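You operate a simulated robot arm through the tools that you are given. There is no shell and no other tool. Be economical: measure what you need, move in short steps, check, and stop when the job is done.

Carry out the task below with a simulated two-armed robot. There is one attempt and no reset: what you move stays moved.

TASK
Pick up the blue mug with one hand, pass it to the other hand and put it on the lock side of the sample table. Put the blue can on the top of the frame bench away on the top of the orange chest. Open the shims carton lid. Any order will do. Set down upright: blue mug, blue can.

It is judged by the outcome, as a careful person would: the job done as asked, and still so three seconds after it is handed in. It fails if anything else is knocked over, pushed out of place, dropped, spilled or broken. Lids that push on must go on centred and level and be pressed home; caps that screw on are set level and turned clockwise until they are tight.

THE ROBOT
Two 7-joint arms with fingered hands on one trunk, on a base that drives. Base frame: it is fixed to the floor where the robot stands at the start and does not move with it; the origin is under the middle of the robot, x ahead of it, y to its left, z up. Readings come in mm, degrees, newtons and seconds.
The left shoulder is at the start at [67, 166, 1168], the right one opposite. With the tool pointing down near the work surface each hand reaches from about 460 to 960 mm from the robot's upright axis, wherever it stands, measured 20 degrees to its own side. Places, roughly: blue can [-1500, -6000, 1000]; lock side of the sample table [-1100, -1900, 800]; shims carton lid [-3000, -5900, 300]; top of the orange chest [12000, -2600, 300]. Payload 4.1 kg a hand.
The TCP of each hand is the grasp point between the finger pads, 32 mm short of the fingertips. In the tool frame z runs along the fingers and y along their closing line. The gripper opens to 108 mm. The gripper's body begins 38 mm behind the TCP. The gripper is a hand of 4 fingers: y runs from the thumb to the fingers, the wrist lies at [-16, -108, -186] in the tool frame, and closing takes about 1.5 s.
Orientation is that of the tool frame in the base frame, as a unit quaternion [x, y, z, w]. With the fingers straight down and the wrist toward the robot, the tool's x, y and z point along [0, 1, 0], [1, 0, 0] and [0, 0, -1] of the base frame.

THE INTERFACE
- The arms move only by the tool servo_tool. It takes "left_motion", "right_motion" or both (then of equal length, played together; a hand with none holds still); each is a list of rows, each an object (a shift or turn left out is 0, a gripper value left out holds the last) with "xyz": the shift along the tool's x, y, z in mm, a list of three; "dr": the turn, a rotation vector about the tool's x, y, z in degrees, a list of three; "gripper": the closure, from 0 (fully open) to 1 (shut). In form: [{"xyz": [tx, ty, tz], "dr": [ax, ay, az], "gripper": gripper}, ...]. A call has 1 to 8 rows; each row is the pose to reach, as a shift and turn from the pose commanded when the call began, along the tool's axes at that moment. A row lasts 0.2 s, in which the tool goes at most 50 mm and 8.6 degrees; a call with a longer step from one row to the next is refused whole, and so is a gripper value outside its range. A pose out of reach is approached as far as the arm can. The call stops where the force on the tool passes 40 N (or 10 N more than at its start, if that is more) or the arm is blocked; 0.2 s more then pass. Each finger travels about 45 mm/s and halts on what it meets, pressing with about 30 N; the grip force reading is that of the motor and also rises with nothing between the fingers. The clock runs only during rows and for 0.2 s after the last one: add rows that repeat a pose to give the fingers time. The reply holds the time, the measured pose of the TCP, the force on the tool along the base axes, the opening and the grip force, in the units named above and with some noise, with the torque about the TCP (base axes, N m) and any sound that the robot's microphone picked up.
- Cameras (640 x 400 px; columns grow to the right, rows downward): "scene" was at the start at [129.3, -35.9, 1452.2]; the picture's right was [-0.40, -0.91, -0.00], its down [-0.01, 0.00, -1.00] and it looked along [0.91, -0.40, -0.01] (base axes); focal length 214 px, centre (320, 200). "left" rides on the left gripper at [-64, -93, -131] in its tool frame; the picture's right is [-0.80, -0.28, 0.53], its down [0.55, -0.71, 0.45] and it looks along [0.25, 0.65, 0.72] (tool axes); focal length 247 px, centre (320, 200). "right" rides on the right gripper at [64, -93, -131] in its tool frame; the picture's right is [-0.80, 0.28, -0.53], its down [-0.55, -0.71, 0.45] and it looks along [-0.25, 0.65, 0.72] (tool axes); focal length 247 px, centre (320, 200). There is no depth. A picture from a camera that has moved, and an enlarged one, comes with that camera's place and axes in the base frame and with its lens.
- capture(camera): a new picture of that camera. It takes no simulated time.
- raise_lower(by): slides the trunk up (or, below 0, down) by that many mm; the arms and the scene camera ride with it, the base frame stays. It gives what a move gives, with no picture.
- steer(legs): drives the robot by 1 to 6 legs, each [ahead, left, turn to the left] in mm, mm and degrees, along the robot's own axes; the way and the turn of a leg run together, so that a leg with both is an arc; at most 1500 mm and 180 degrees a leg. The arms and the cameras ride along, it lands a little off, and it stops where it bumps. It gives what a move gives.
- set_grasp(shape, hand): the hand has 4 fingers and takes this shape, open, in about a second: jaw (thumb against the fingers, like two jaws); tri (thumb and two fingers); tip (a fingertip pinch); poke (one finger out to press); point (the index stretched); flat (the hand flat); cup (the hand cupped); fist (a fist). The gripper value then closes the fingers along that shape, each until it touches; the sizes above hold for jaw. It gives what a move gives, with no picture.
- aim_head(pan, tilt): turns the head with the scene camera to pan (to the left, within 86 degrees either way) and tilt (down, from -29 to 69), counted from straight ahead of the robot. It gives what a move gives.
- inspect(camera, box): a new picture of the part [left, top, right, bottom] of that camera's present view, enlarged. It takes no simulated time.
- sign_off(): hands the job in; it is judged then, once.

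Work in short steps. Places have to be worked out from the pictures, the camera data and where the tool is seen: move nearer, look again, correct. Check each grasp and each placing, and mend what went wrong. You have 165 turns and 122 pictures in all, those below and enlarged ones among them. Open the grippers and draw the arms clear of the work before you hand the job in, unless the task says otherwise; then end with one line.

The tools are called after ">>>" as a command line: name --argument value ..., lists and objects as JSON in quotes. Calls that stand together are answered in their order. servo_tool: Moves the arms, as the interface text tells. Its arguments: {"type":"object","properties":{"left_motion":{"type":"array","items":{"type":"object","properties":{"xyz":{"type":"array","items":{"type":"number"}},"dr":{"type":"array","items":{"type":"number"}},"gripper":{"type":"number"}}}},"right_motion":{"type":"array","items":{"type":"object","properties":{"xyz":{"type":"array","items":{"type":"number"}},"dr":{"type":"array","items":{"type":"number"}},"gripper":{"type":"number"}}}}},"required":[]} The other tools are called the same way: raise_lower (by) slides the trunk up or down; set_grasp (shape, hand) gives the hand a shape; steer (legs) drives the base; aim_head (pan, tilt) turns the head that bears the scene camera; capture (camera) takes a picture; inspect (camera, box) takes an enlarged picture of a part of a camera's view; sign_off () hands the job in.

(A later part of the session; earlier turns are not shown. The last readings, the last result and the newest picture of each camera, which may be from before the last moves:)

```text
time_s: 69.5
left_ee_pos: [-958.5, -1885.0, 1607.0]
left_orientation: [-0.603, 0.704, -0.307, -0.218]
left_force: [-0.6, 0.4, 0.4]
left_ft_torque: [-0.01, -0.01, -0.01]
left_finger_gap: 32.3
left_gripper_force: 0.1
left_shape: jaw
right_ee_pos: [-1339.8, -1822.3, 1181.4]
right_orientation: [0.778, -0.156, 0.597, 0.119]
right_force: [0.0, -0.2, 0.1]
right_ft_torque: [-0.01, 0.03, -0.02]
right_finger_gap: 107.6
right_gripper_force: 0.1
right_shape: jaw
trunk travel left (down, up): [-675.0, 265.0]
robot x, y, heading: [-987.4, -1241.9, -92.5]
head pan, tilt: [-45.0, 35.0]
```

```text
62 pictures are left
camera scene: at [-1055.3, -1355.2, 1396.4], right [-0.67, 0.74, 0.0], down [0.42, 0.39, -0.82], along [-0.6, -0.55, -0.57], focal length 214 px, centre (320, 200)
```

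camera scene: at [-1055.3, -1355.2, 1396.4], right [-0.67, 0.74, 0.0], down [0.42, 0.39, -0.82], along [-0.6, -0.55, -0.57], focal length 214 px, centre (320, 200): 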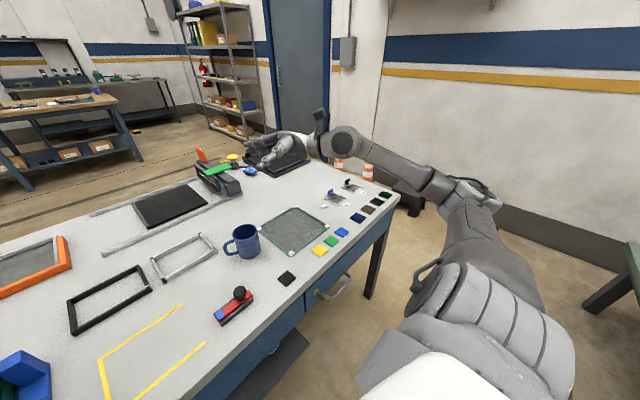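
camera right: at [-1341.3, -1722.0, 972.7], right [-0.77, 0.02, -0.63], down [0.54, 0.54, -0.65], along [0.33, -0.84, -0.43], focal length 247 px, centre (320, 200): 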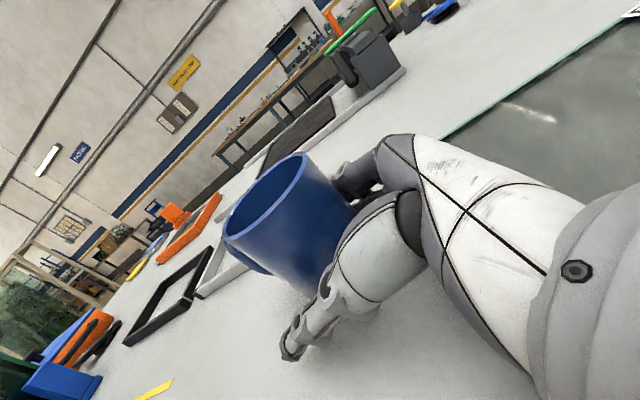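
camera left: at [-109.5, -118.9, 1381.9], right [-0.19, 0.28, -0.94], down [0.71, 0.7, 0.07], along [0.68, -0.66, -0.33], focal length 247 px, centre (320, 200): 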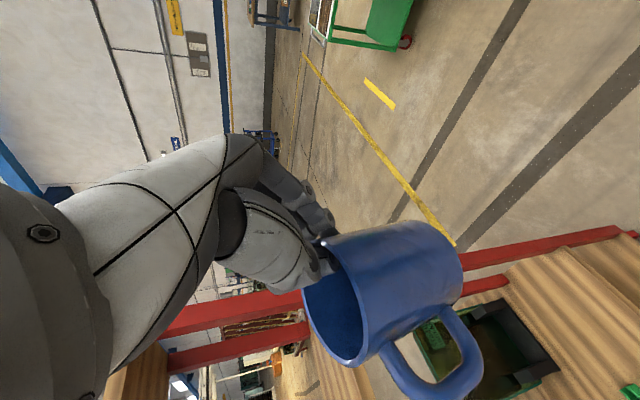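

Mug is placed well. The next stops lie beyond the table; I look to the left side to plan a way around.

>>> steer --legs '[[-350, 0, 2.5]]'

>>> aim_head --pan 40 --tilt 15

>>> capture --camera "scene"

>>> aim_head --pan -20 --tilt 15

>>> capture --camera "scene"

```text
time_s: 71.8
left_ee_pos: [-918.6, -1532.2, 1606.2]
left_orientation: [-0.622, 0.687, -0.313, -0.209]
left_force: [0.2, 0.8, 0.1]
left_ft_torque: [0.0, 0.0, 0.0]
left_finger_gap: 32.2
left_gripper_force: 0.0
left_shape: jaw
right_ee_pos: [-1302.0, -1491.1, 1180.1]
right_orientation: [0.783, -0.134, 0.599, 0.103]
right_force: [0.4, -0.4, -0.5]
right_ft_torque: [0.0, 0.02, -0.02]
right_finger_gap: 107.5
right_gripper_force: 0.0
right_shape: jaw
trunk travel left (down, up): [-675.0, 265.0]
robot x, y, heading: [-982.2, -895.0, -89.5]
head pan, tilt: [-45.0, 35.0]
```

```text
time_s: 73.4
left_ee_pos: [-917.9, -1530.9, 1606.5]
left_orientation: [-0.623, 0.686, -0.312, -0.208]
left_force: [-0.4, -0.5, 0.2]
left_ft_torque: [-0.03, -0.03, 0.04]
left_finger_gap: 32.4
left_gripper_force: 0.0
left_shape: jaw
right_ee_pos: [-1301.8, -1490.8, 1181.1]
right_orientation: [0.782, -0.134, 0.6, 0.103]
right_force: [0.1, 0.4, 0.1]
right_ft_torque: [0.01, -0.01, -0.01]
right_finger_gap: 107.8
right_gripper_force: 0.2
right_shape: jaw
trunk travel left (down, up): [-675.0, 265.0]
robot x, y, heading: [-984.5, -895.4, -89.5]
head pan, tilt: [40.0, 15.0]
```

```text
61 pictures are left
camera scene: at [-920.5, -1017.1, 1428.4], right [-0.76, -0.65, 0.0], down [-0.17, 0.2, -0.97], along [0.63, -0.73, -0.26], focal length 214 px, centre (320, 200)
```

scene: 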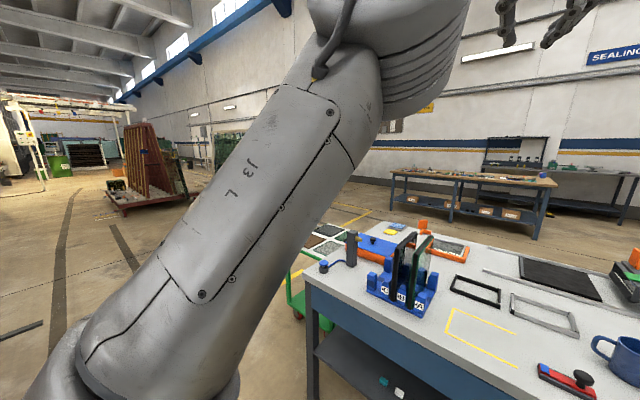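

```text
time_s: 74.7
left_ee_pos: [-918.8, -1530.8, 1606.7]
left_orientation: [-0.623, 0.686, -0.313, -0.209]
left_force: [0.2, 0.1, 0.0]
left_ft_torque: [-0.01, -0.03, 0.0]
left_finger_gap: 32.5
left_gripper_force: 0.0
left_shape: jaw
right_ee_pos: [-1301.7, -1489.7, 1181.1]
right_orientation: [0.782, -0.135, 0.6, 0.102]
right_force: [-0.2, -0.1, 0.2]
right_ft_torque: [-0.01, 0.03, -0.04]
right_finger_gap: 107.5
right_gripper_force: 0.1
right_shape: jaw
trunk travel left (down, up): [-675.0, 265.0]
robot x, y, heading: [-983.6, -893.2, -89.3]
head pan, tilt: [-20.0, 15.0]
```

```text
60 pictures are left
camera scene: at [-1012.1, -1034.1, 1428.4], right [-0.94, 0.33, 0.0], down [0.09, 0.24, -0.97], along [-0.32, -0.91, -0.26], focal length 214 px, centre (320, 200)
```

scene: 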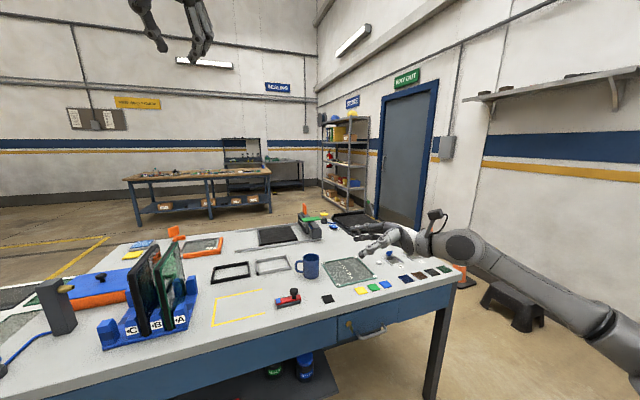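

The way is clear east of the cart (cart ends at x≈400). I strafe left to x≈950, then drive along -y.

>>> steer --legs '[[0, 1000, 0], [0, 950, 0], [1500, 0, 0], [1300, 0, 0]]'

>>> aim_head --pan -40 --tilt 15

>>> capture --camera "scene"

```text
time_s: 97.2
left_ee_pos: [817.3, -4317.4, 1606.8]
left_orientation: [-0.595, 0.71, -0.305, -0.221]
left_force: [-1.1, -0.5, 0.5]
left_ft_torque: [0.02, 0.01, 0.0]
left_finger_gap: 32.3
left_gripper_force: 0.1
left_shape: jaw
right_ee_pos: [439.2, -4247.6, 1181.0]
right_orientation: [0.776, -0.164, 0.596, 0.126]
right_force: [0.4, 0.5, -0.1]
right_ft_torque: [0.0, 0.0, -0.03]
right_finger_gap: 107.8
right_gripper_force: 0.0
right_shape: jaw
trunk travel left (down, up): [-675.0, 265.0]
robot x, y, heading: [803.7, -3675.6, -93.8]
head pan, tilt: [-20.0, 15.0]
```

```text
time_s: 98.1
left_ee_pos: [817.0, -4317.6, 1607.7]
left_orientation: [-0.595, 0.711, -0.304, -0.221]
left_force: [-0.7, 0.9, 0.0]
left_ft_torque: [-0.02, -0.03, 0.05]
left_finger_gap: 32.3
left_gripper_force: 0.1
left_shape: jaw
right_ee_pos: [438.0, -4247.3, 1182.3]
right_orientation: [0.776, -0.165, 0.595, 0.126]
right_force: [0.0, -0.1, 0.1]
right_ft_torque: [-0.02, 0.03, -0.03]
right_finger_gap: 107.8
right_gripper_force: 0.2
right_shape: jaw
trunk travel left (down, up): [-675.0, 265.0]
robot x, y, heading: [803.7, -3678.5, -94.3]
head pan, tilt: [-40.0, 15.0]
```

```text
59 pictures are left
camera scene: at [734.7, -3796.2, 1428.4], right [-0.72, 0.69, 0.0], down [0.18, 0.19, -0.97], along [-0.67, -0.7, -0.26], focal length 214 px, centre (320, 200)
```

scene: 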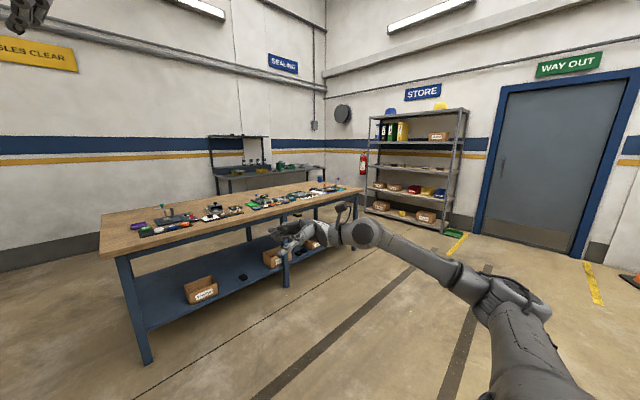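

The store rack's bottom shelf at (382, 201) matches the carton place and the bench's far end matches the can. I zoom in.

>>> inspect --camera "scene" --box '[220, 110, 480, 250]'

```text
2.46 times, centred on (350, 180) of scene
camera zoom: at [734.7, -3796.2, 1428.4], right [-0.72, 0.69, 0.0], down [0.18, 0.19, -0.97], along [-0.67, -0.7, -0.26], focal length 528 px, centre (246, 249)
```

zoom: 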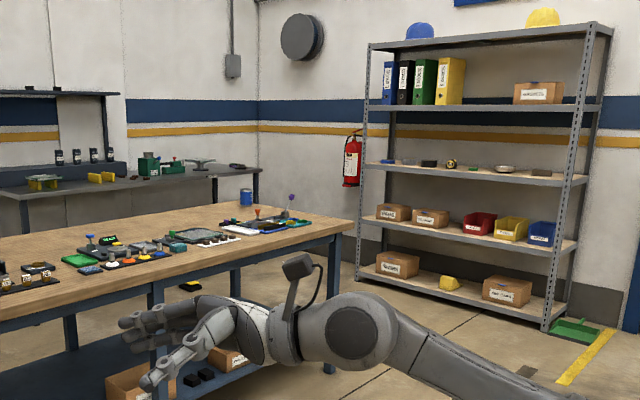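

Can is at the bench's far right corner; two cartons on the store rack's bottom shelf (x≈-2600, facing +x). I turn west and drive over.

>>> steer --legs '[[0, 0, -86], [1250, 0, 0], [1150, 0, 0], [0, 1200, 0]]'

>>> aim_head --pan 35 --tilt 30

>>> capture --camera "scene"

```text
time_s: 119.0
left_ee_pos: [-2068.6, -5210.1, 1606.3]
left_orientation: [-0.003, 0.927, -0.092, -0.365]
left_force: [-0.1, 0.0, 0.0]
left_ft_torque: [-0.02, -0.01, 0.01]
left_finger_gap: 32.2
left_gripper_force: 0.1
left_shape: jaw
right_ee_pos: [-2068.3, -4825.3, 1181.0]
right_orientation: [-0.492, 0.623, -0.377, -0.477]
right_force: [0.4, -0.6, 0.6]
right_ft_torque: [-0.02, 0.02, 0.01]
right_finger_gap: 107.6
right_gripper_force: 0.0
right_shape: jaw
trunk travel left (down, up): [-675.0, 265.0]
robot x, y, heading: [-1445.6, -5080.7, -173.5]
head pan, tilt: [-40.0, 15.0]
```

```text
time_s: 120.5
left_ee_pos: [-2069.5, -5211.9, 1606.6]
left_orientation: [-0.003, 0.927, -0.092, -0.364]
left_force: [0.3, -0.1, -1.1]
left_ft_torque: [0.0, -0.02, 0.05]
left_finger_gap: 32.3
left_gripper_force: 0.1
left_shape: jaw
right_ee_pos: [-2068.3, -4824.5, 1180.9]
right_orientation: [-0.491, 0.622, -0.377, -0.478]
right_force: [0.1, 0.2, -0.9]
right_ft_torque: [0.0, 0.0, 0.02]
right_finger_gap: 107.8
right_gripper_force: 0.0
right_shape: jaw
trunk travel left (down, up): [-675.0, 265.0]
robot x, y, heading: [-1440.8, -5079.9, -173.5]
head pan, tilt: [35.0, 30.0]
```

```text
57 pictures are left
camera scene: at [-1560.4, -5146.7, 1404.3], right [-0.66, 0.75, 0.0], down [0.37, 0.33, -0.87], along [-0.65, -0.57, -0.5], focal length 214 px, centre (320, 200)
```

scene: 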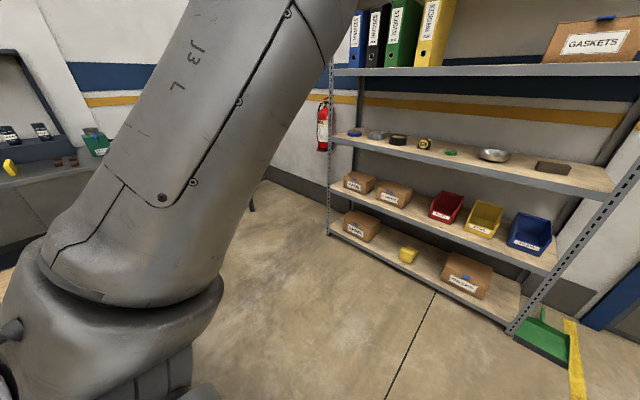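

I read the carton labels.

>>> inspect --camera "scene" --box '[320, 160, 520, 310]'

```text
2.67 times, centred on (420, 235) of scene
camera zoom: at [-1560.4, -5146.7, 1404.3], right [-0.66, 0.75, 0.0], down [0.37, 0.33, -0.87], along [-0.65, -0.57, -0.5], focal length 572 px, centre (53, 107)
```

zoom: 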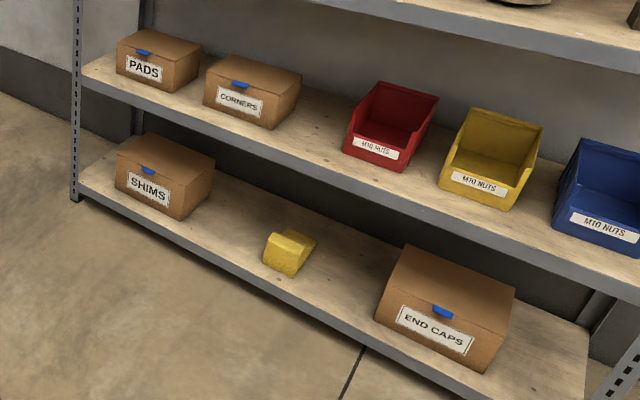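

SHIMS is the bottom-left carton with a blue lift tab on its hinged lid (front x≈-2875, y≈-5892, top z≈330). I drive up facing it.

>>> steer --legs '[[0, 0, -6.5], [520, 0, 0], [0, 640, 0]]'

>>> servo_tool --left_motion '[{"xyz": [-40, 0, 0], "dr": [0, 7.5, 0], "gripper": 0.9}, {"xyz": [-80, 0, 0], "dr": [0, 15, 0], "gripper": 0.9}, {"xyz": [-120, 0, 0], "dr": [0, 22.5, 0], "gripper": 0.9}, {"xyz": [-160, 0, 0], "dr": [0, 30, 0], "gripper": 0.9}, {"xyz": [-200, 0, 0], "dr": [0, 37.5, 0], "gripper": 0.9}]'

>>> aim_head --pan 15 --tilt 40

>>> capture --camera "scene"

```text
time_s: 127.2
left_ee_pos: [-2594.3, -5783.2, 1607.6]
left_orientation: [0.044, 0.926, -0.073, -0.368]
left_force: [-0.6, 0.8, 0.2]
left_ft_torque: [0.01, 0.0, 0.0]
left_finger_gap: 32.4
left_gripper_force: 0.1
left_shape: jaw
right_ee_pos: [-2552.8, -5400.5, 1179.8]
right_orientation: [-0.459, 0.647, -0.352, -0.496]
right_force: [-0.1, 0.2, 0.3]
right_ft_torque: [-0.02, 0.0, -0.04]
right_finger_gap: 107.6
right_gripper_force: 0.1
right_shape: jaw
trunk travel left (down, up): [-675.0, 265.0]
robot x, y, heading: [-1957.2, -5717.7, -179.3]
head pan, tilt: [35.0, 30.0]
```

```text
time_s: 128.4
left_ee_pos: [-2592.3, -5775.0, 1622.1]
left_orientation: [0.086, 0.895, -0.093, -0.428]
left_force: [-0.4, -0.1, 0.6]
left_ft_torque: [0.0, -0.01, 0.0]
left_finger_gap: 10.9
left_gripper_force: 0.1
left_shape: jaw
left hand out of reach, approached as far as the arm can: row 1, 2, 3, 4, 5
right_ee_pos: [-2554.0, -5401.5, 1180.9]
right_orientation: [-0.459, 0.647, -0.352, -0.496]
right_force: [0.0, 0.7, 0.5]
right_ft_torque: [0.01, 0.0, -0.02]
right_finger_gap: 107.7
right_gripper_force: 0.0
right_shape: jaw
trunk travel left (down, up): [-675.0, 265.0]
robot x, y, heading: [-1957.0, -5718.2, -179.4]
head pan, tilt: [35.0, 30.0]
```

```text
time_s: 129.3
left_ee_pos: [-2593.1, -5774.1, 1621.1]
left_orientation: [0.087, 0.895, -0.094, -0.428]
left_force: [-0.4, 0.3, -0.5]
left_ft_torque: [-0.02, 0.0, 0.0]
left_finger_gap: 10.8
left_gripper_force: 0.1
left_shape: jaw
right_ee_pos: [-2552.7, -5400.2, 1179.5]
right_orientation: [-0.459, 0.647, -0.352, -0.497]
right_force: [0.0, 0.0, 0.4]
right_ft_torque: [-0.01, -0.01, 0.01]
right_finger_gap: 107.5
right_gripper_force: 0.1
right_shape: jaw
trunk travel left (down, up): [-675.0, 265.0]
robot x, y, heading: [-1959.2, -5717.3, -179.6]
head pan, tilt: [15.0, 40.0]
```

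```text
55 pictures are left
camera scene: at [-2089.4, -5742.1, 1388.9], right [-0.27, 0.96, 0.0], down [0.62, 0.17, -0.77], along [-0.74, -0.21, -0.64], focal length 214 px, centre (320, 200)
```

scene: 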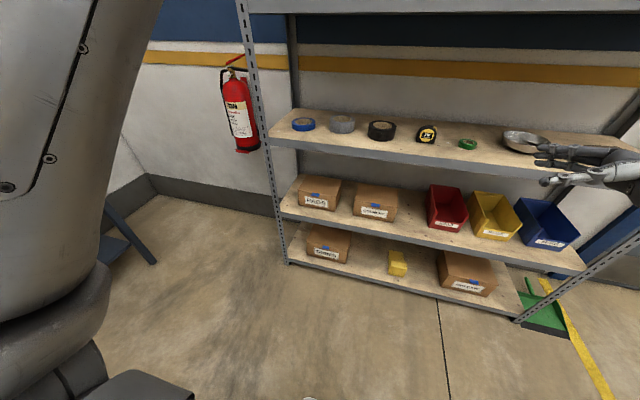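

The left arm is at a joint limit in this branch. I zoom on the carton to understand the tab before choosing a hand.

>>> inspect --camera "scene" --box '[280, 210, 380, 280]'

```text
5.71 times, centred on (330, 245) of scene
camera zoom: at [-2089.4, -5742.1, 1388.9], right [-0.27, 0.96, 0.0], down [0.62, 0.17, -0.77], along [-0.74, -0.21, -0.64], focal length 1226 px, centre (263, -57)
```

zoom: 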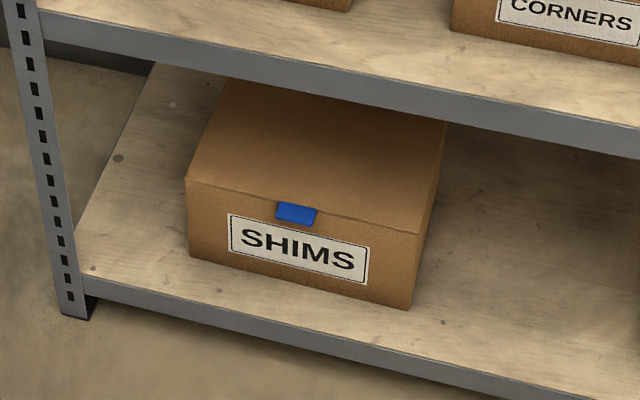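

From two views: bottom shelf z≈97, carton front x≈-2985, tab ≈(-2972, -5953, 222), shelf above ≈480. I try yawing the right hand to point ahead (fingers closed) to lift the tab with it.

>>> servo_tool --right_motion '[{"dr": [-7.7, 0, 2.07], "gripper": 0.95}, {"dr": [-15.5, 0, 4.14], "gripper": 0.95}, {"dr": [-23.2, 0, 6.2], "gripper": 0.95}, {"dr": [-30.9, 0, 8.3], "gripper": 0.95}, {"dr": [-38.6, 0, 10.4], "gripper": 0.95}, {"dr": [-46.4, 0, 12.4], "gripper": 0.95}, {"dr": [-54.1, 0, 14.5], "gripper": 0.95}, {"dr": [-61.8, 0, 16.6], "gripper": 0.95}]'

```text
time_s: 131.1
left_ee_pos: [-2593.3, -5775.0, 1621.4]
left_orientation: [0.086, 0.895, -0.093, -0.428]
left_force: [-0.2, -0.3, -0.1]
left_ft_torque: [0.0, 0.01, -0.01]
left_finger_gap: 10.6
left_gripper_force: 0.0
left_shape: jaw
right_ee_pos: [-2554.8, -5400.7, 1181.2]
right_orientation: [-0.046, 0.792, -0.034, -0.608]
right_force: [-0.2, -0.2, -1.4]
right_ft_torque: [-0.04, -0.01, 0.02]
right_finger_gap: 5.7
right_gripper_force: 0.0
right_shape: jaw
trunk travel left (down, up): [-675.0, 265.0]
robot x, y, heading: [-1957.7, -5721.4, -179.1]
head pan, tilt: [15.0, 40.0]
```

That works. I lower the trunk fully, and shift left so the right hand lines up with the tab.

>>> raise_lower --by -640

>>> steer --legs '[[0, 370, 0]]'

>>> aim_head --pan -5 --tilt 30

>>> capture --camera "scene"

```text
refused: -640 is not a number from -400 to 400
```

```text
time_s: 133.5
left_ee_pos: [-2590.5, -6151.8, 1621.2]
left_orientation: [0.091, 0.894, -0.091, -0.428]
left_force: [0.5, -0.3, -0.5]
left_ft_torque: [-0.01, 0.0, 0.0]
left_finger_gap: 10.8
left_gripper_force: 0.0
left_shape: jaw
right_ee_pos: [-2547.7, -5780.4, 1180.9]
right_orientation: [-0.042, 0.792, -0.034, -0.608]
right_force: [0.1, 0.3, -0.3]
right_ft_torque: [0.01, 0.01, -0.03]
right_finger_gap: 5.3
right_gripper_force: 0.1
right_shape: jaw
trunk travel left (down, up): [-675.0, 265.0]
robot x, y, heading: [-1954.4, -6101.5, -179.5]
head pan, tilt: [15.0, 40.0]
```

```text
time_s: 134.3
left_ee_pos: [-2590.8, -6152.4, 1622.1]
left_orientation: [0.092, 0.895, -0.091, -0.428]
left_force: [-0.4, -0.7, 0.2]
left_ft_torque: [0.0, -0.01, -0.03]
left_finger_gap: 10.6
left_gripper_force: 0.0
left_shape: jaw
right_ee_pos: [-2548.9, -5781.4, 1182.1]
right_orientation: [-0.043, 0.792, -0.033, -0.608]
right_force: [-0.3, -0.3, -0.1]
right_ft_torque: [-0.04, -0.03, 0.02]
right_finger_gap: 5.7
right_gripper_force: 0.0
right_shape: jaw
trunk travel left (down, up): [-675.0, 265.0]
robot x, y, heading: [-1953.9, -6105.8, -179.9]
head pan, tilt: [-5.0, 30.0]
```

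```text
53 pictures are left
camera scene: at [-2094.8, -6096.5, 1404.2], right [0.08, 1.0, 0.0], down [0.5, -0.04, -0.87], along [-0.86, 0.07, -0.5], focal length 214 px, centre (320, 200)
```

scene: 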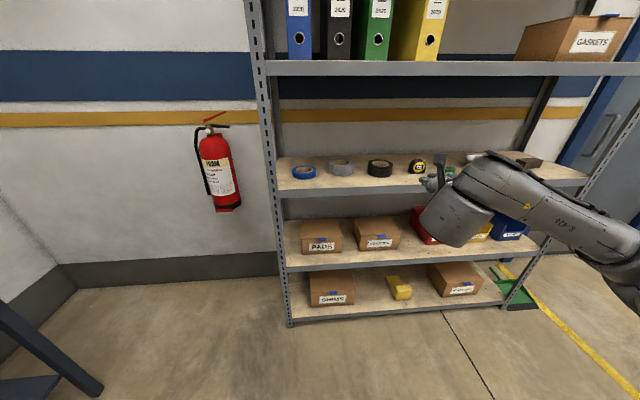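

I lower in two steps (320 each) and view from low.

>>> raise_lower --by -320

>>> raise_lower --by -320

>>> capture --camera "scene"

>>> capture --camera "right"

```text
time_s: 137.5
left_ee_pos: [-2590.3, -6153.2, 1302.2]
left_orientation: [0.092, 0.895, -0.091, -0.428]
left_force: [-0.3, 0.7, -0.6]
left_ft_torque: [0.0, 0.02, 0.0]
left_finger_gap: 10.9
left_gripper_force: 0.2
left_shape: jaw
right_ee_pos: [-2547.7, -5780.2, 861.8]
right_orientation: [-0.042, 0.792, -0.034, -0.607]
right_force: [-1.0, 0.0, -0.4]
right_ft_torque: [0.03, 0.04, 0.02]
right_finger_gap: 5.3
right_gripper_force: 0.0
right_shape: jaw
trunk travel left (down, up): [-355.0, 585.0]
robot x, y, heading: [-1954.0, -6103.8, -179.6]
head pan, tilt: [-5.0, 30.0]
```

```text
time_s: 140.7
left_ee_pos: [-2590.0, -6152.1, 981.8]
left_orientation: [0.091, 0.895, -0.093, -0.428]
left_force: [-0.8, 0.3, 0.3]
left_ft_torque: [0.0, 0.01, -0.04]
left_finger_gap: 10.8
left_gripper_force: 0.1
left_shape: jaw
right_ee_pos: [-2546.8, -5780.6, 541.9]
right_orientation: [-0.043, 0.793, -0.034, -0.607]
right_force: [0.0, 0.4, 0.4]
right_ft_torque: [0.03, 0.02, -0.01]
right_finger_gap: 5.8
right_gripper_force: 0.1
right_shape: jaw
trunk travel left (down, up): [-35.0, 905.0]
robot x, y, heading: [-1951.8, -6102.9, -179.6]
head pan, tilt: [-5.0, 30.0]
```

```text
52 pictures are left
camera scene: at [-2094.7, -6096.4, 764.3], right [0.08, 1.0, 0.0], down [0.5, -0.04, -0.87], along [-0.86, 0.07, -0.5], focal length 214 px, centre (320, 200)
```

scene: 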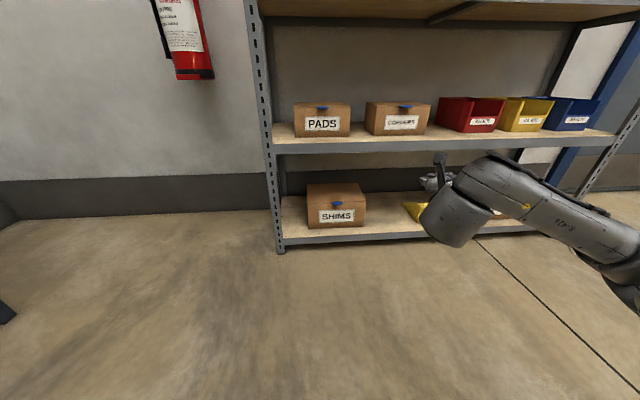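

```text
51 pictures are left
camera right: at [-2429.7, -5860.5, 637.6], right [0.69, 0.36, -0.63], down [-0.21, -0.73, -0.65], along [-0.7, 0.58, -0.43], focal length 247 px, centre (320, 200)
```

right: 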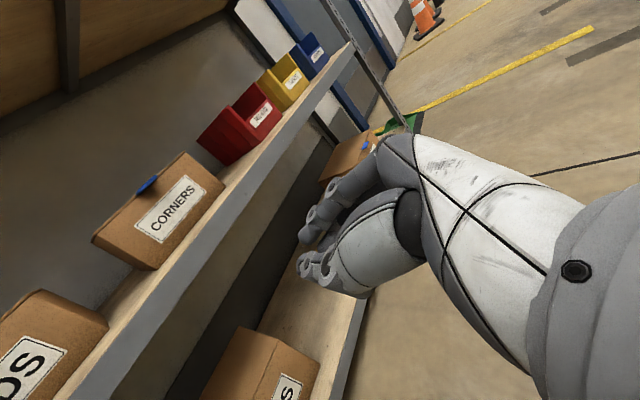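

I zoom on the carton from this lower viewpoint.

>>> inspect --camera "scene" --box '[270, 160, 390, 260]'

```text
4.00 times, centred on (330, 210) of scene
camera zoom: at [-2094.7, -6096.4, 764.3], right [0.08, 1.0, 0.0], down [0.5, -0.04, -0.87], along [-0.86, 0.07, -0.5], focal length 858 px, centre (280, 160)
```

zoom: 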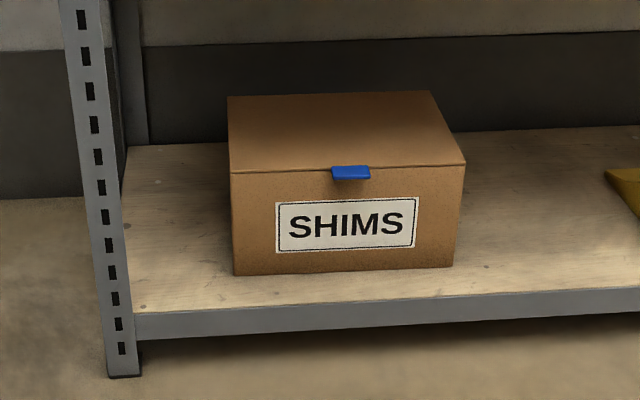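

Measured: lid z≈249, front x≈-2956, hinge x≈-3153, tab at y≈-5943. I drive in 150 and bring the right hand down in front of the tab, pitched 10° up.

>>> steer --legs '[[150, 0, 0]]'

>>> servo_tool --right_motion '[{"xyz": [-41, -20, 13], "dr": [0, 3.1, 0]}, {"xyz": [-81, -40, 26], "dr": [0, 6.2, 0]}, {"xyz": [-122, -60, 40], "dr": [0, 9.3, 0]}, {"xyz": [-162, -81, 53], "dr": [0, 12.5, 0]}, {"xyz": [-203, -101, 66], "dr": [0, 15.6, 0]}, {"xyz": [-244, -121, 80], "dr": [0, 18.7, 0]}, {"xyz": [-284, -141, 93], "dr": [0, 21.9, 0]}, {"xyz": [-325, -161, 106], "dr": [0, 25, 0]}]'

>>> capture --camera "scene"

```text
time_s: 142.1
left_ee_pos: [-2745.6, -6153.4, 981.8]
left_orientation: [0.09, 0.895, -0.092, -0.428]
left_force: [-0.2, -0.3, 0.1]
left_ft_torque: [0.0, 0.01, 0.0]
left_finger_gap: 11.0
left_gripper_force: 0.0
left_shape: jaw
right_ee_pos: [-2704.2, -5781.5, 540.6]
right_orientation: [-0.043, 0.793, -0.034, -0.607]
right_force: [0.7, 0.3, 0.0]
right_ft_torque: [-0.01, -0.03, 0.0]
right_finger_gap: 5.3
right_gripper_force: 0.0
right_shape: jaw
trunk travel left (down, up): [-35.0, 905.0]
robot x, y, heading: [-2112.4, -6100.1, -179.6]
head pan, tilt: [-5.0, 30.0]
```

```text
time_s: 143.9
left_ee_pos: [-2746.1, -6153.7, 981.2]
left_orientation: [0.092, 0.895, -0.092, -0.428]
left_force: [-0.4, -0.3, 0.2]
left_ft_torque: [0.0, 0.0, 0.01]
left_finger_gap: 10.8
left_gripper_force: 0.1
left_shape: jaw
right_ee_pos: [-2702.3, -5939.9, 202.5]
right_orientation: [0.034, -0.641, 0.042, 0.765]
right_force: [-0.6, 0.1, -0.1]
right_ft_torque: [0.0, -0.02, -0.01]
right_finger_gap: 5.2
right_gripper_force: 0.1
right_shape: jaw
trunk travel left (down, up): [-35.0, 905.0]
robot x, y, heading: [-2112.1, -6103.0, -179.8]
head pan, tilt: [-5.0, 30.0]
```

```text
49 pictures are left
camera scene: at [-2250.3, -6097.0, 764.3], right [0.08, 1.0, 0.0], down [0.5, -0.04, -0.87], along [-0.86, 0.07, -0.5], focal length 214 px, centre (320, 200)
```

scene: 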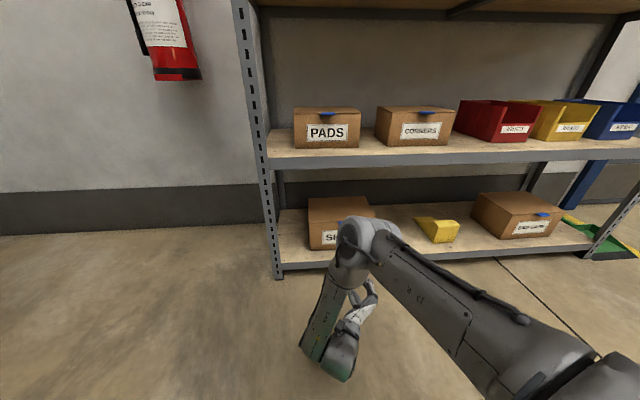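

The arm is folded (elbow above the hand); it will straighten as it extends. I extend 178 mm toward the carton and look.

>>> servo_tool --right_motion '[{"xyz": [-10, 5, 43]}, {"xyz": [-20, 10, 86]}, {"xyz": [-31, 15, 129]}, {"xyz": [-41, 19, 172]}]'

>>> capture --camera "scene"

>>> capture --camera "right"

```text
time_s: 144.9
left_ee_pos: [-2745.9, -6153.4, 981.2]
left_orientation: [0.09, 0.895, -0.092, -0.428]
left_force: [-0.3, -1.0, -0.2]
left_ft_torque: [0.0, 0.02, 0.02]
left_finger_gap: 11.1
left_gripper_force: 0.0
left_shape: jaw
right_ee_pos: [-2880.8, -5943.5, 190.1]
right_orientation: [0.036, -0.643, 0.041, 0.764]
right_force: [0.0, -0.4, 0.0]
right_ft_torque: [0.0, 0.02, -0.02]
right_finger_gap: 5.4
right_gripper_force: 0.0
right_shape: jaw
trunk travel left (down, up): [-35.0, 905.0]
robot x, y, heading: [-2111.9, -6100.3, -179.9]
head pan, tilt: [-5.0, 30.0]
```

```text
48 pictures are left
camera scene: at [-2250.3, -6097.1, 764.2], right [0.08, 1.0, 0.0], down [0.5, -0.04, -0.87], along [-0.86, 0.07, -0.5], focal length 214 px, centre (320, 200)
```

scene: 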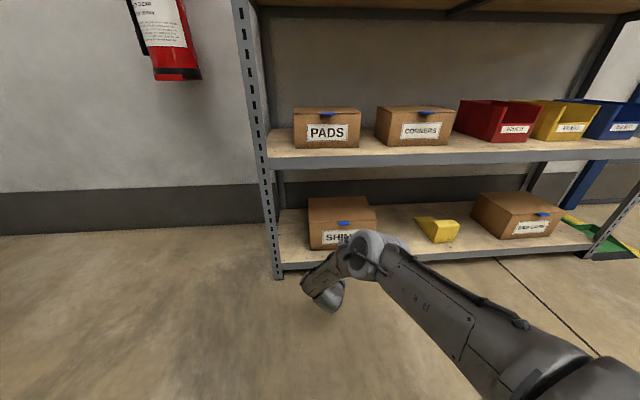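

```text
47 pictures are left
camera right: at [-2732.3, -6020.7, 231.4], right [0.35, 0.32, -0.88], down [-0.46, -0.76, -0.46], along [-0.82, 0.56, -0.12], focal length 247 px, centre (320, 200)
```

right: 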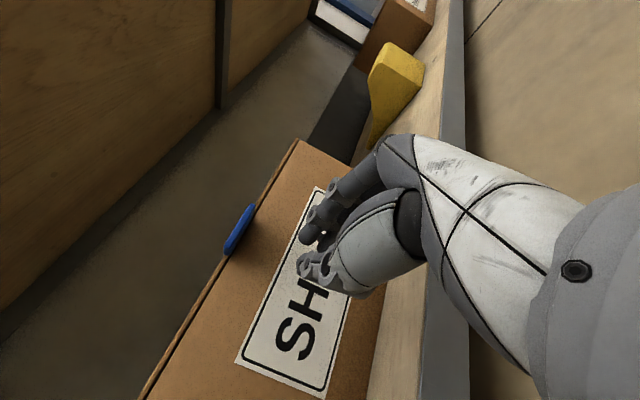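

Excellent view: tab at about (-2947, -5941, 255), fingertips ~40 mm below it. I advance until the tips nearly touch the front face under the tab, then raise 30.

>>> servo_tool --right_motion '[{"xyz": [-3, 2, 18]}, {"xyz": [-6.6, 4, 36]}, {"xyz": [8, 4, 39]}, {"xyz": [23, 4, 42]}]'

>>> capture --camera "right"

```text
time_s: 145.9
left_ee_pos: [-2745.9, -6154.9, 982.1]
left_orientation: [0.09, 0.895, -0.092, -0.427]
left_force: [1.2, 0.4, -0.2]
left_ft_torque: [0.0, -0.02, -0.02]
left_finger_gap: 10.7
left_gripper_force: 0.1
left_shape: jaw
right_ee_pos: [-2919.3, -5944.5, 218.5]
right_orientation: [0.035, -0.642, 0.041, 0.765]
right_force: [1.0, -0.1, 0.6]
right_ft_torque: [0.01, -0.01, -0.02]
right_finger_gap: 5.4
right_gripper_force: 0.1
right_shape: jaw
trunk travel left (down, up): [-35.0, 905.0]
robot x, y, heading: [-2110.1, -6103.8, -179.9]
head pan, tilt: [-5.0, 30.0]
```

```text
46 pictures are left
camera right: at [-2771.2, -6021.9, 260.1], right [0.35, 0.32, -0.88], down [-0.46, -0.76, -0.46], along [-0.82, 0.56, -0.12], focal length 247 px, centre (320, 200)
```

right: 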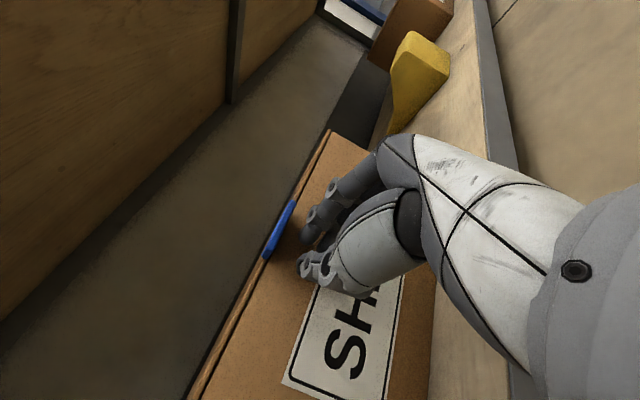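

Aligned, ~10 mm gap to the tab. I lift in an arc and look.

>>> servo_tool --right_motion '[{"xyz": [11.8, 0, 2.1]}, {"xyz": [26, 0, 4.6]}, {"xyz": [40, 0, 7]}, {"xyz": [65.5, 1, 19.8]}]'

>>> capture --camera "right"

>>> inspect --camera "scene" --box '[260, 160, 440, 290]'

```text
time_s: 146.9
left_ee_pos: [-2745.9, -6154.3, 982.6]
left_orientation: [0.09, 0.895, -0.092, -0.427]
left_force: [-0.2, -0.4, -0.9]
left_ft_torque: [0.01, 0.0, -0.03]
left_finger_gap: 11.0
left_gripper_force: 0.1
left_shape: jaw
right_ee_pos: [-2926.6, -5943.4, 288.5]
right_orientation: [0.034, -0.642, 0.042, 0.765]
right_force: [0.9, 0.0, -0.7]
right_ft_torque: [0.0, 0.0, -0.01]
right_finger_gap: 5.3
right_gripper_force: 0.0
right_shape: jaw
trunk travel left (down, up): [-35.0, 905.0]
robot x, y, heading: [-2111.3, -6102.7, -179.7]
head pan, tilt: [-5.0, 30.0]
```

```text
45 pictures are left
camera right: at [-2777.5, -6022.0, 328.3], right [0.35, 0.32, -0.88], down [-0.46, -0.76, -0.46], along [-0.82, 0.56, -0.12], focal length 247 px, centre (320, 200)
```

right: 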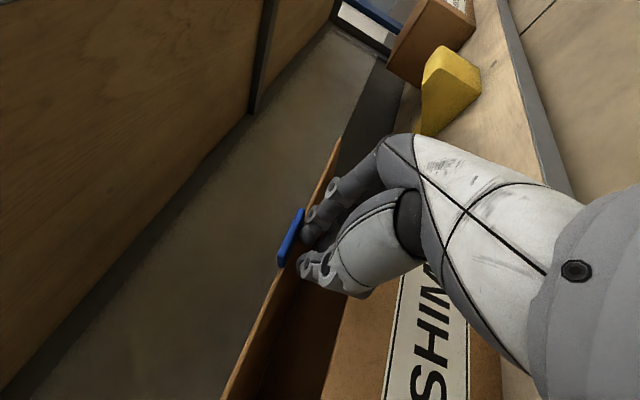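

```text
3.08 times, centred on (350, 225) of scene
camera zoom: at [-2250.3, -6097.0, 764.2], right [0.08, 1.0, 0.0], down [0.5, -0.04, -0.87], along [-0.86, 0.07, -0.5], focal length 660 px, centre (228, 123)
```

zoom: 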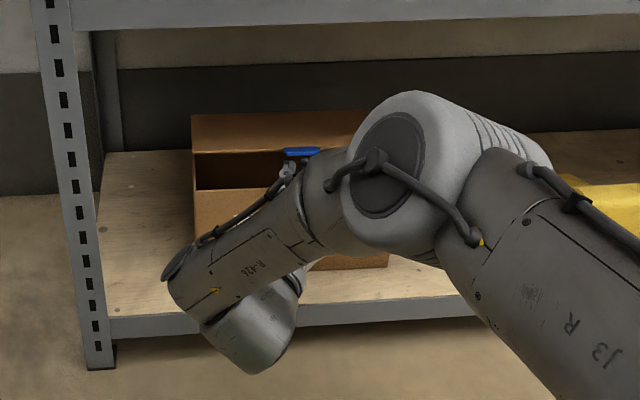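

Lid is lifting nicely. I continue the arc with two steps, then finish by driving ahead so the arm doesn't overreach.

>>> servo_tool --right_motion '[{"xyz": [14, 2, 20]}, {"xyz": [28, 4, 40]}, {"xyz": [41, 6, 61]}, {"xyz": [53.6, 7.7, 81]}]'

>>> capture --camera "right"

```text
time_s: 147.9
left_ee_pos: [-2744.6, -6152.5, 982.0]
left_orientation: [0.09, 0.895, -0.092, -0.428]
left_force: [0.0, -0.2, -0.1]
left_ft_torque: [0.0, -0.02, 0.03]
left_finger_gap: 11.2
left_gripper_force: 0.1
left_shape: jaw
right_ee_pos: [-2997.6, -5943.9, 354.7]
right_orientation: [0.035, -0.642, 0.041, 0.765]
right_force: [0.7, 0.1, -0.9]
right_ft_torque: [-0.02, 0.01, 0.01]
right_finger_gap: 5.4
right_gripper_force: 0.1
right_shape: jaw
trunk travel left (down, up): [-35.0, 905.0]
robot x, y, heading: [-2110.4, -6106.3, -180.0]
head pan, tilt: [-5.0, 30.0]
```

```text
43 pictures are left
camera right: at [-2849.1, -6021.4, 395.9], right [0.35, 0.32, -0.88], down [-0.46, -0.76, -0.46], along [-0.82, 0.56, -0.12], focal length 247 px, centre (320, 200)
```

right: 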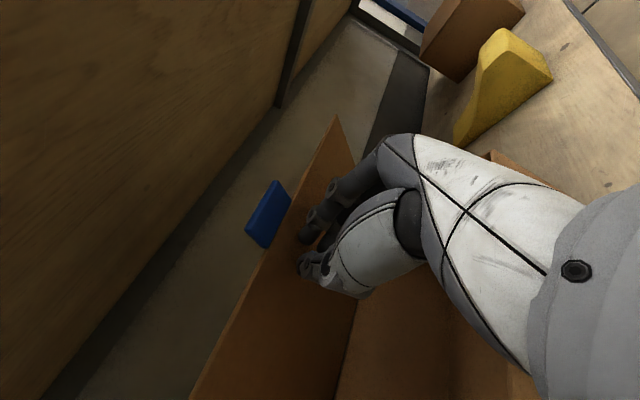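

Lid is about 45° open with the fingers behind it. I drive ahead 120 to swing it toward vertical.

>>> steer --legs '[[120, 0, 0]]'

>>> capture --camera "right"

>>> capture --camera "scene"

```text
time_s: 149.2
left_ee_pos: [-2853.5, -6154.6, 982.6]
left_orientation: [0.094, 0.895, -0.093, -0.425]
left_force: [18.7, -2.3, -6.0]
left_ft_torque: [-0.09, -0.17, -0.24]
left_finger_gap: 10.7
left_gripper_force: 0.0
left_shape: jaw
right_ee_pos: [-3114.4, -5946.5, 356.1]
right_orientation: [0.035, -0.642, 0.042, 0.765]
right_force: [-0.2, 0.4, 0.3]
right_ft_torque: [-0.01, -0.01, -0.01]
right_finger_gap: 5.2
right_gripper_force: 0.1
right_shape: jaw
trunk travel left (down, up): [-35.0, 905.0]
robot x, y, heading: [-2225.8, -6104.9, -179.5]
head pan, tilt: [-5.0, 30.0]
stopped in leg 1: the force on the tool passed its limit at 52 N (the readings are from after the stop); the commanded pose is now the measured one
```

```text
42 pictures are left
camera right: at [-2964.2, -6023.5, 396.7], right [0.35, 0.32, -0.88], down [-0.46, -0.76, -0.46], along [-0.82, 0.56, -0.12], focal length 247 px, centre (320, 200)
```

right: 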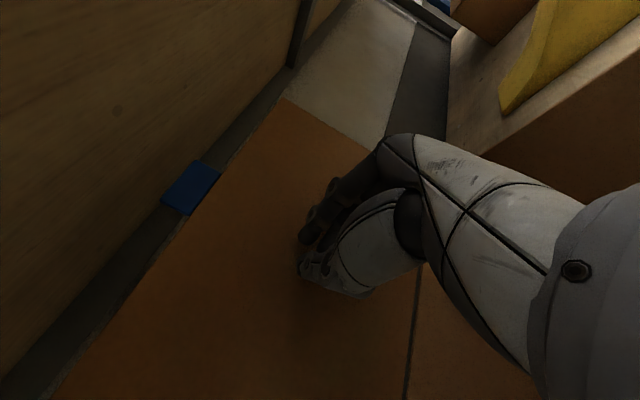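

```text
41 pictures are left
camera scene: at [-2364.7, -6098.1, 764.5], right [0.08, 1.0, 0.0], down [0.5, -0.04, -0.87], along [-0.86, 0.07, -0.5], focal length 214 px, centre (320, 200)
```

scene: 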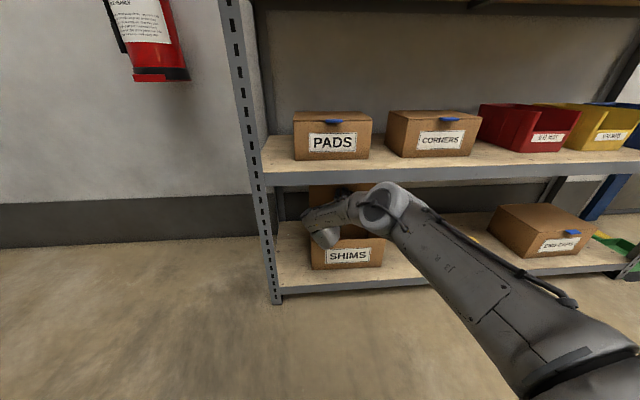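

The left hand touched the rack edge and stopped the drive (lid is already ~75–80°). I pull the left hand back and up off the rack.

>>> servo_tool --left_motion '[{"xyz": [0, 0, -20]}, {"xyz": [0, 0, -45]}, {"xyz": [0, 0, -70]}]'

>>> servo_tool --right_motion '[{"xyz": [-2, 2, 20]}, {"xyz": [-4, 4, 40]}, {"xyz": [-6, 6, 60]}]'

>>> capture --camera "right"

>>> inspect --camera "scene" --box '[230, 90, 430, 310]'

```text
time_s: 150.0
left_ee_pos: [-2804.0, -6149.3, 1025.5]
left_orientation: [0.093, 0.896, -0.093, -0.424]
left_force: [-0.3, 0.3, 0.6]
left_ft_torque: [0.01, 0.02, 0.0]
left_finger_gap: 11.1
left_gripper_force: 0.1
left_shape: jaw
right_ee_pos: [-3113.8, -5946.4, 354.5]
right_orientation: [0.035, -0.642, 0.041, 0.765]
right_force: [-0.8, 0.1, 0.8]
right_ft_torque: [-0.02, 0.01, 0.01]
right_finger_gap: 5.3
right_gripper_force: 0.0
right_shape: jaw
trunk travel left (down, up): [-35.0, 905.0]
robot x, y, heading: [-2224.7, -6102.2, -179.6]
head pan, tilt: [-5.0, 30.0]
```

```text
time_s: 150.8
left_ee_pos: [-2802.8, -6149.2, 1026.4]
left_orientation: [0.093, 0.896, -0.093, -0.424]
left_force: [0.1, -0.2, 0.2]
left_ft_torque: [-0.01, 0.01, 0.0]
left_finger_gap: 10.9
left_gripper_force: 0.1
left_shape: jaw
right_ee_pos: [-3168.5, -5944.2, 359.7]
right_orientation: [0.036, -0.642, 0.042, 0.764]
right_force: [0.2, -0.1, 0.5]
right_ft_torque: [0.01, -0.03, 0.01]
right_finger_gap: 5.3
right_gripper_force: 0.0
right_shape: jaw
right hand out of reach, approached as far as the arm can: row 3
trunk travel left (down, up): [-35.0, 905.0]
robot x, y, heading: [-2224.0, -6105.5, -179.5]
head pan, tilt: [-5.0, 30.0]
```

```text
40 pictures are left
camera right: at [-3020.2, -6020.8, 400.6], right [0.35, 0.32, -0.88], down [-0.45, -0.76, -0.46], along [-0.82, 0.56, -0.12], focal length 247 px, centre (320, 200)
```

right: 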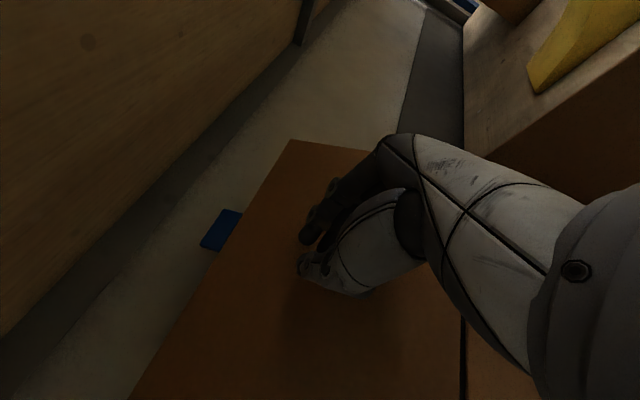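

```text
1.82 times, centred on (330, 200) of scene
camera zoom: at [-2366.1, -6098.0, 764.3], right [0.08, 1.0, 0.0], down [0.5, -0.04, -0.87], along [-0.86, 0.07, -0.5], focal length 390 px, centre (302, 200)
```

zoom: 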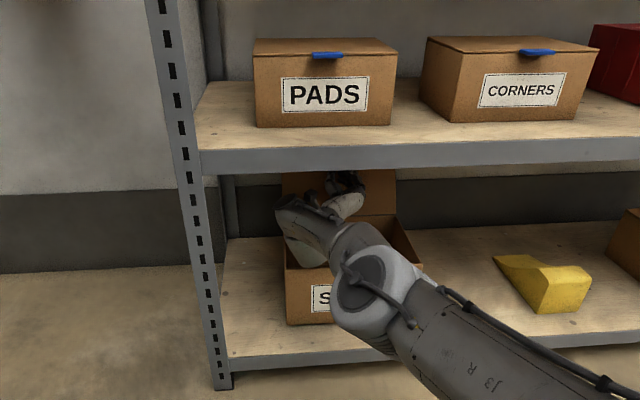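

The lid is now past vertical. I withdraw the fingers a bit and see whether it stays.

>>> servo_tool --right_motion '[{"xyz": [0, -3, -30]}, {"xyz": [0, -6, -60]}, {"xyz": [0, -6, -90]}, {"xyz": [0, -6, -90]}]'

>>> capture --camera "right"

```text
time_s: 151.8
left_ee_pos: [-2804.1, -6149.3, 1026.1]
left_orientation: [0.093, 0.896, -0.092, -0.424]
left_force: [-1.0, -0.6, 0.2]
left_ft_torque: [-0.02, -0.01, 0.03]
left_finger_gap: 10.9
left_gripper_force: 0.1
left_shape: jaw
right_ee_pos: [-3079.7, -5942.5, 347.7]
right_orientation: [0.035, -0.642, 0.043, 0.764]
right_force: [0.0, -0.4, -0.4]
right_ft_torque: [0.0, 0.01, -0.03]
right_finger_gap: 5.5
right_gripper_force: 0.0
right_shape: jaw
trunk travel left (down, up): [-35.0, 905.0]
robot x, y, heading: [-2225.7, -6104.1, -179.8]
head pan, tilt: [-5.0, 30.0]
```

```text
38 pictures are left
camera right: at [-2929.8, -6019.0, 388.3], right [0.35, 0.32, -0.88], down [-0.45, -0.76, -0.46], along [-0.82, 0.56, -0.12], focal length 247 px, centre (320, 200)
```

right: 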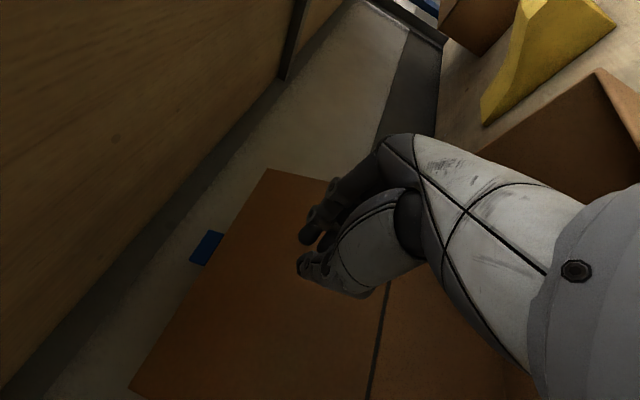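

The lid stays open past vertical. I back straight out and check.

>>> steer --legs '[[-330, 0, 0]]'

>>> inspect --camera "scene" --box '[230, 90, 430, 310]'

```text
time_s: 153.9
left_ee_pos: [-2483.6, -6147.1, 1026.5]
left_orientation: [0.093, 0.896, -0.093, -0.425]
left_force: [0.0, 0.6, 0.3]
left_ft_torque: [0.01, -0.04, 0.02]
left_finger_gap: 10.7
left_gripper_force: 0.2
left_shape: jaw
right_ee_pos: [-2759.3, -5940.5, 347.4]
right_orientation: [0.036, -0.643, 0.044, 0.764]
right_force: [-1.0, 1.3, 0.6]
right_ft_torque: [0.03, 0.02, 0.01]
right_finger_gap: 5.2
right_gripper_force: 0.1
right_shape: jaw
trunk travel left (down, up): [-35.0, 905.0]
robot x, y, heading: [-1907.3, -6104.9, -179.5]
head pan, tilt: [-5.0, 30.0]
```

```text
1.82 times, centred on (330, 200) of scene
camera zoom: at [-2045.7, -6096.0, 764.3], right [0.08, 1.0, 0.0], down [0.5, -0.04, -0.87], along [-0.86, 0.07, -0.5], focal length 390 px, centre (302, 200)
```

zoom: 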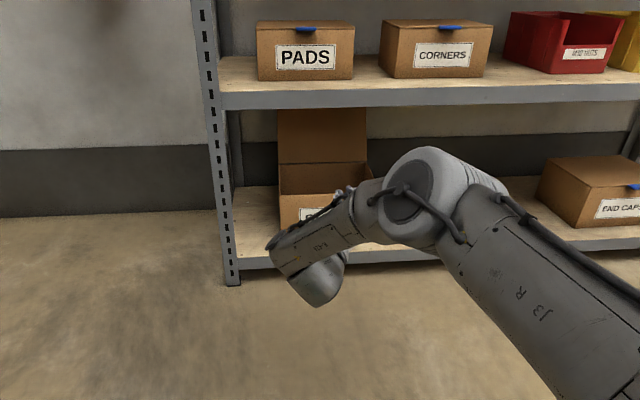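

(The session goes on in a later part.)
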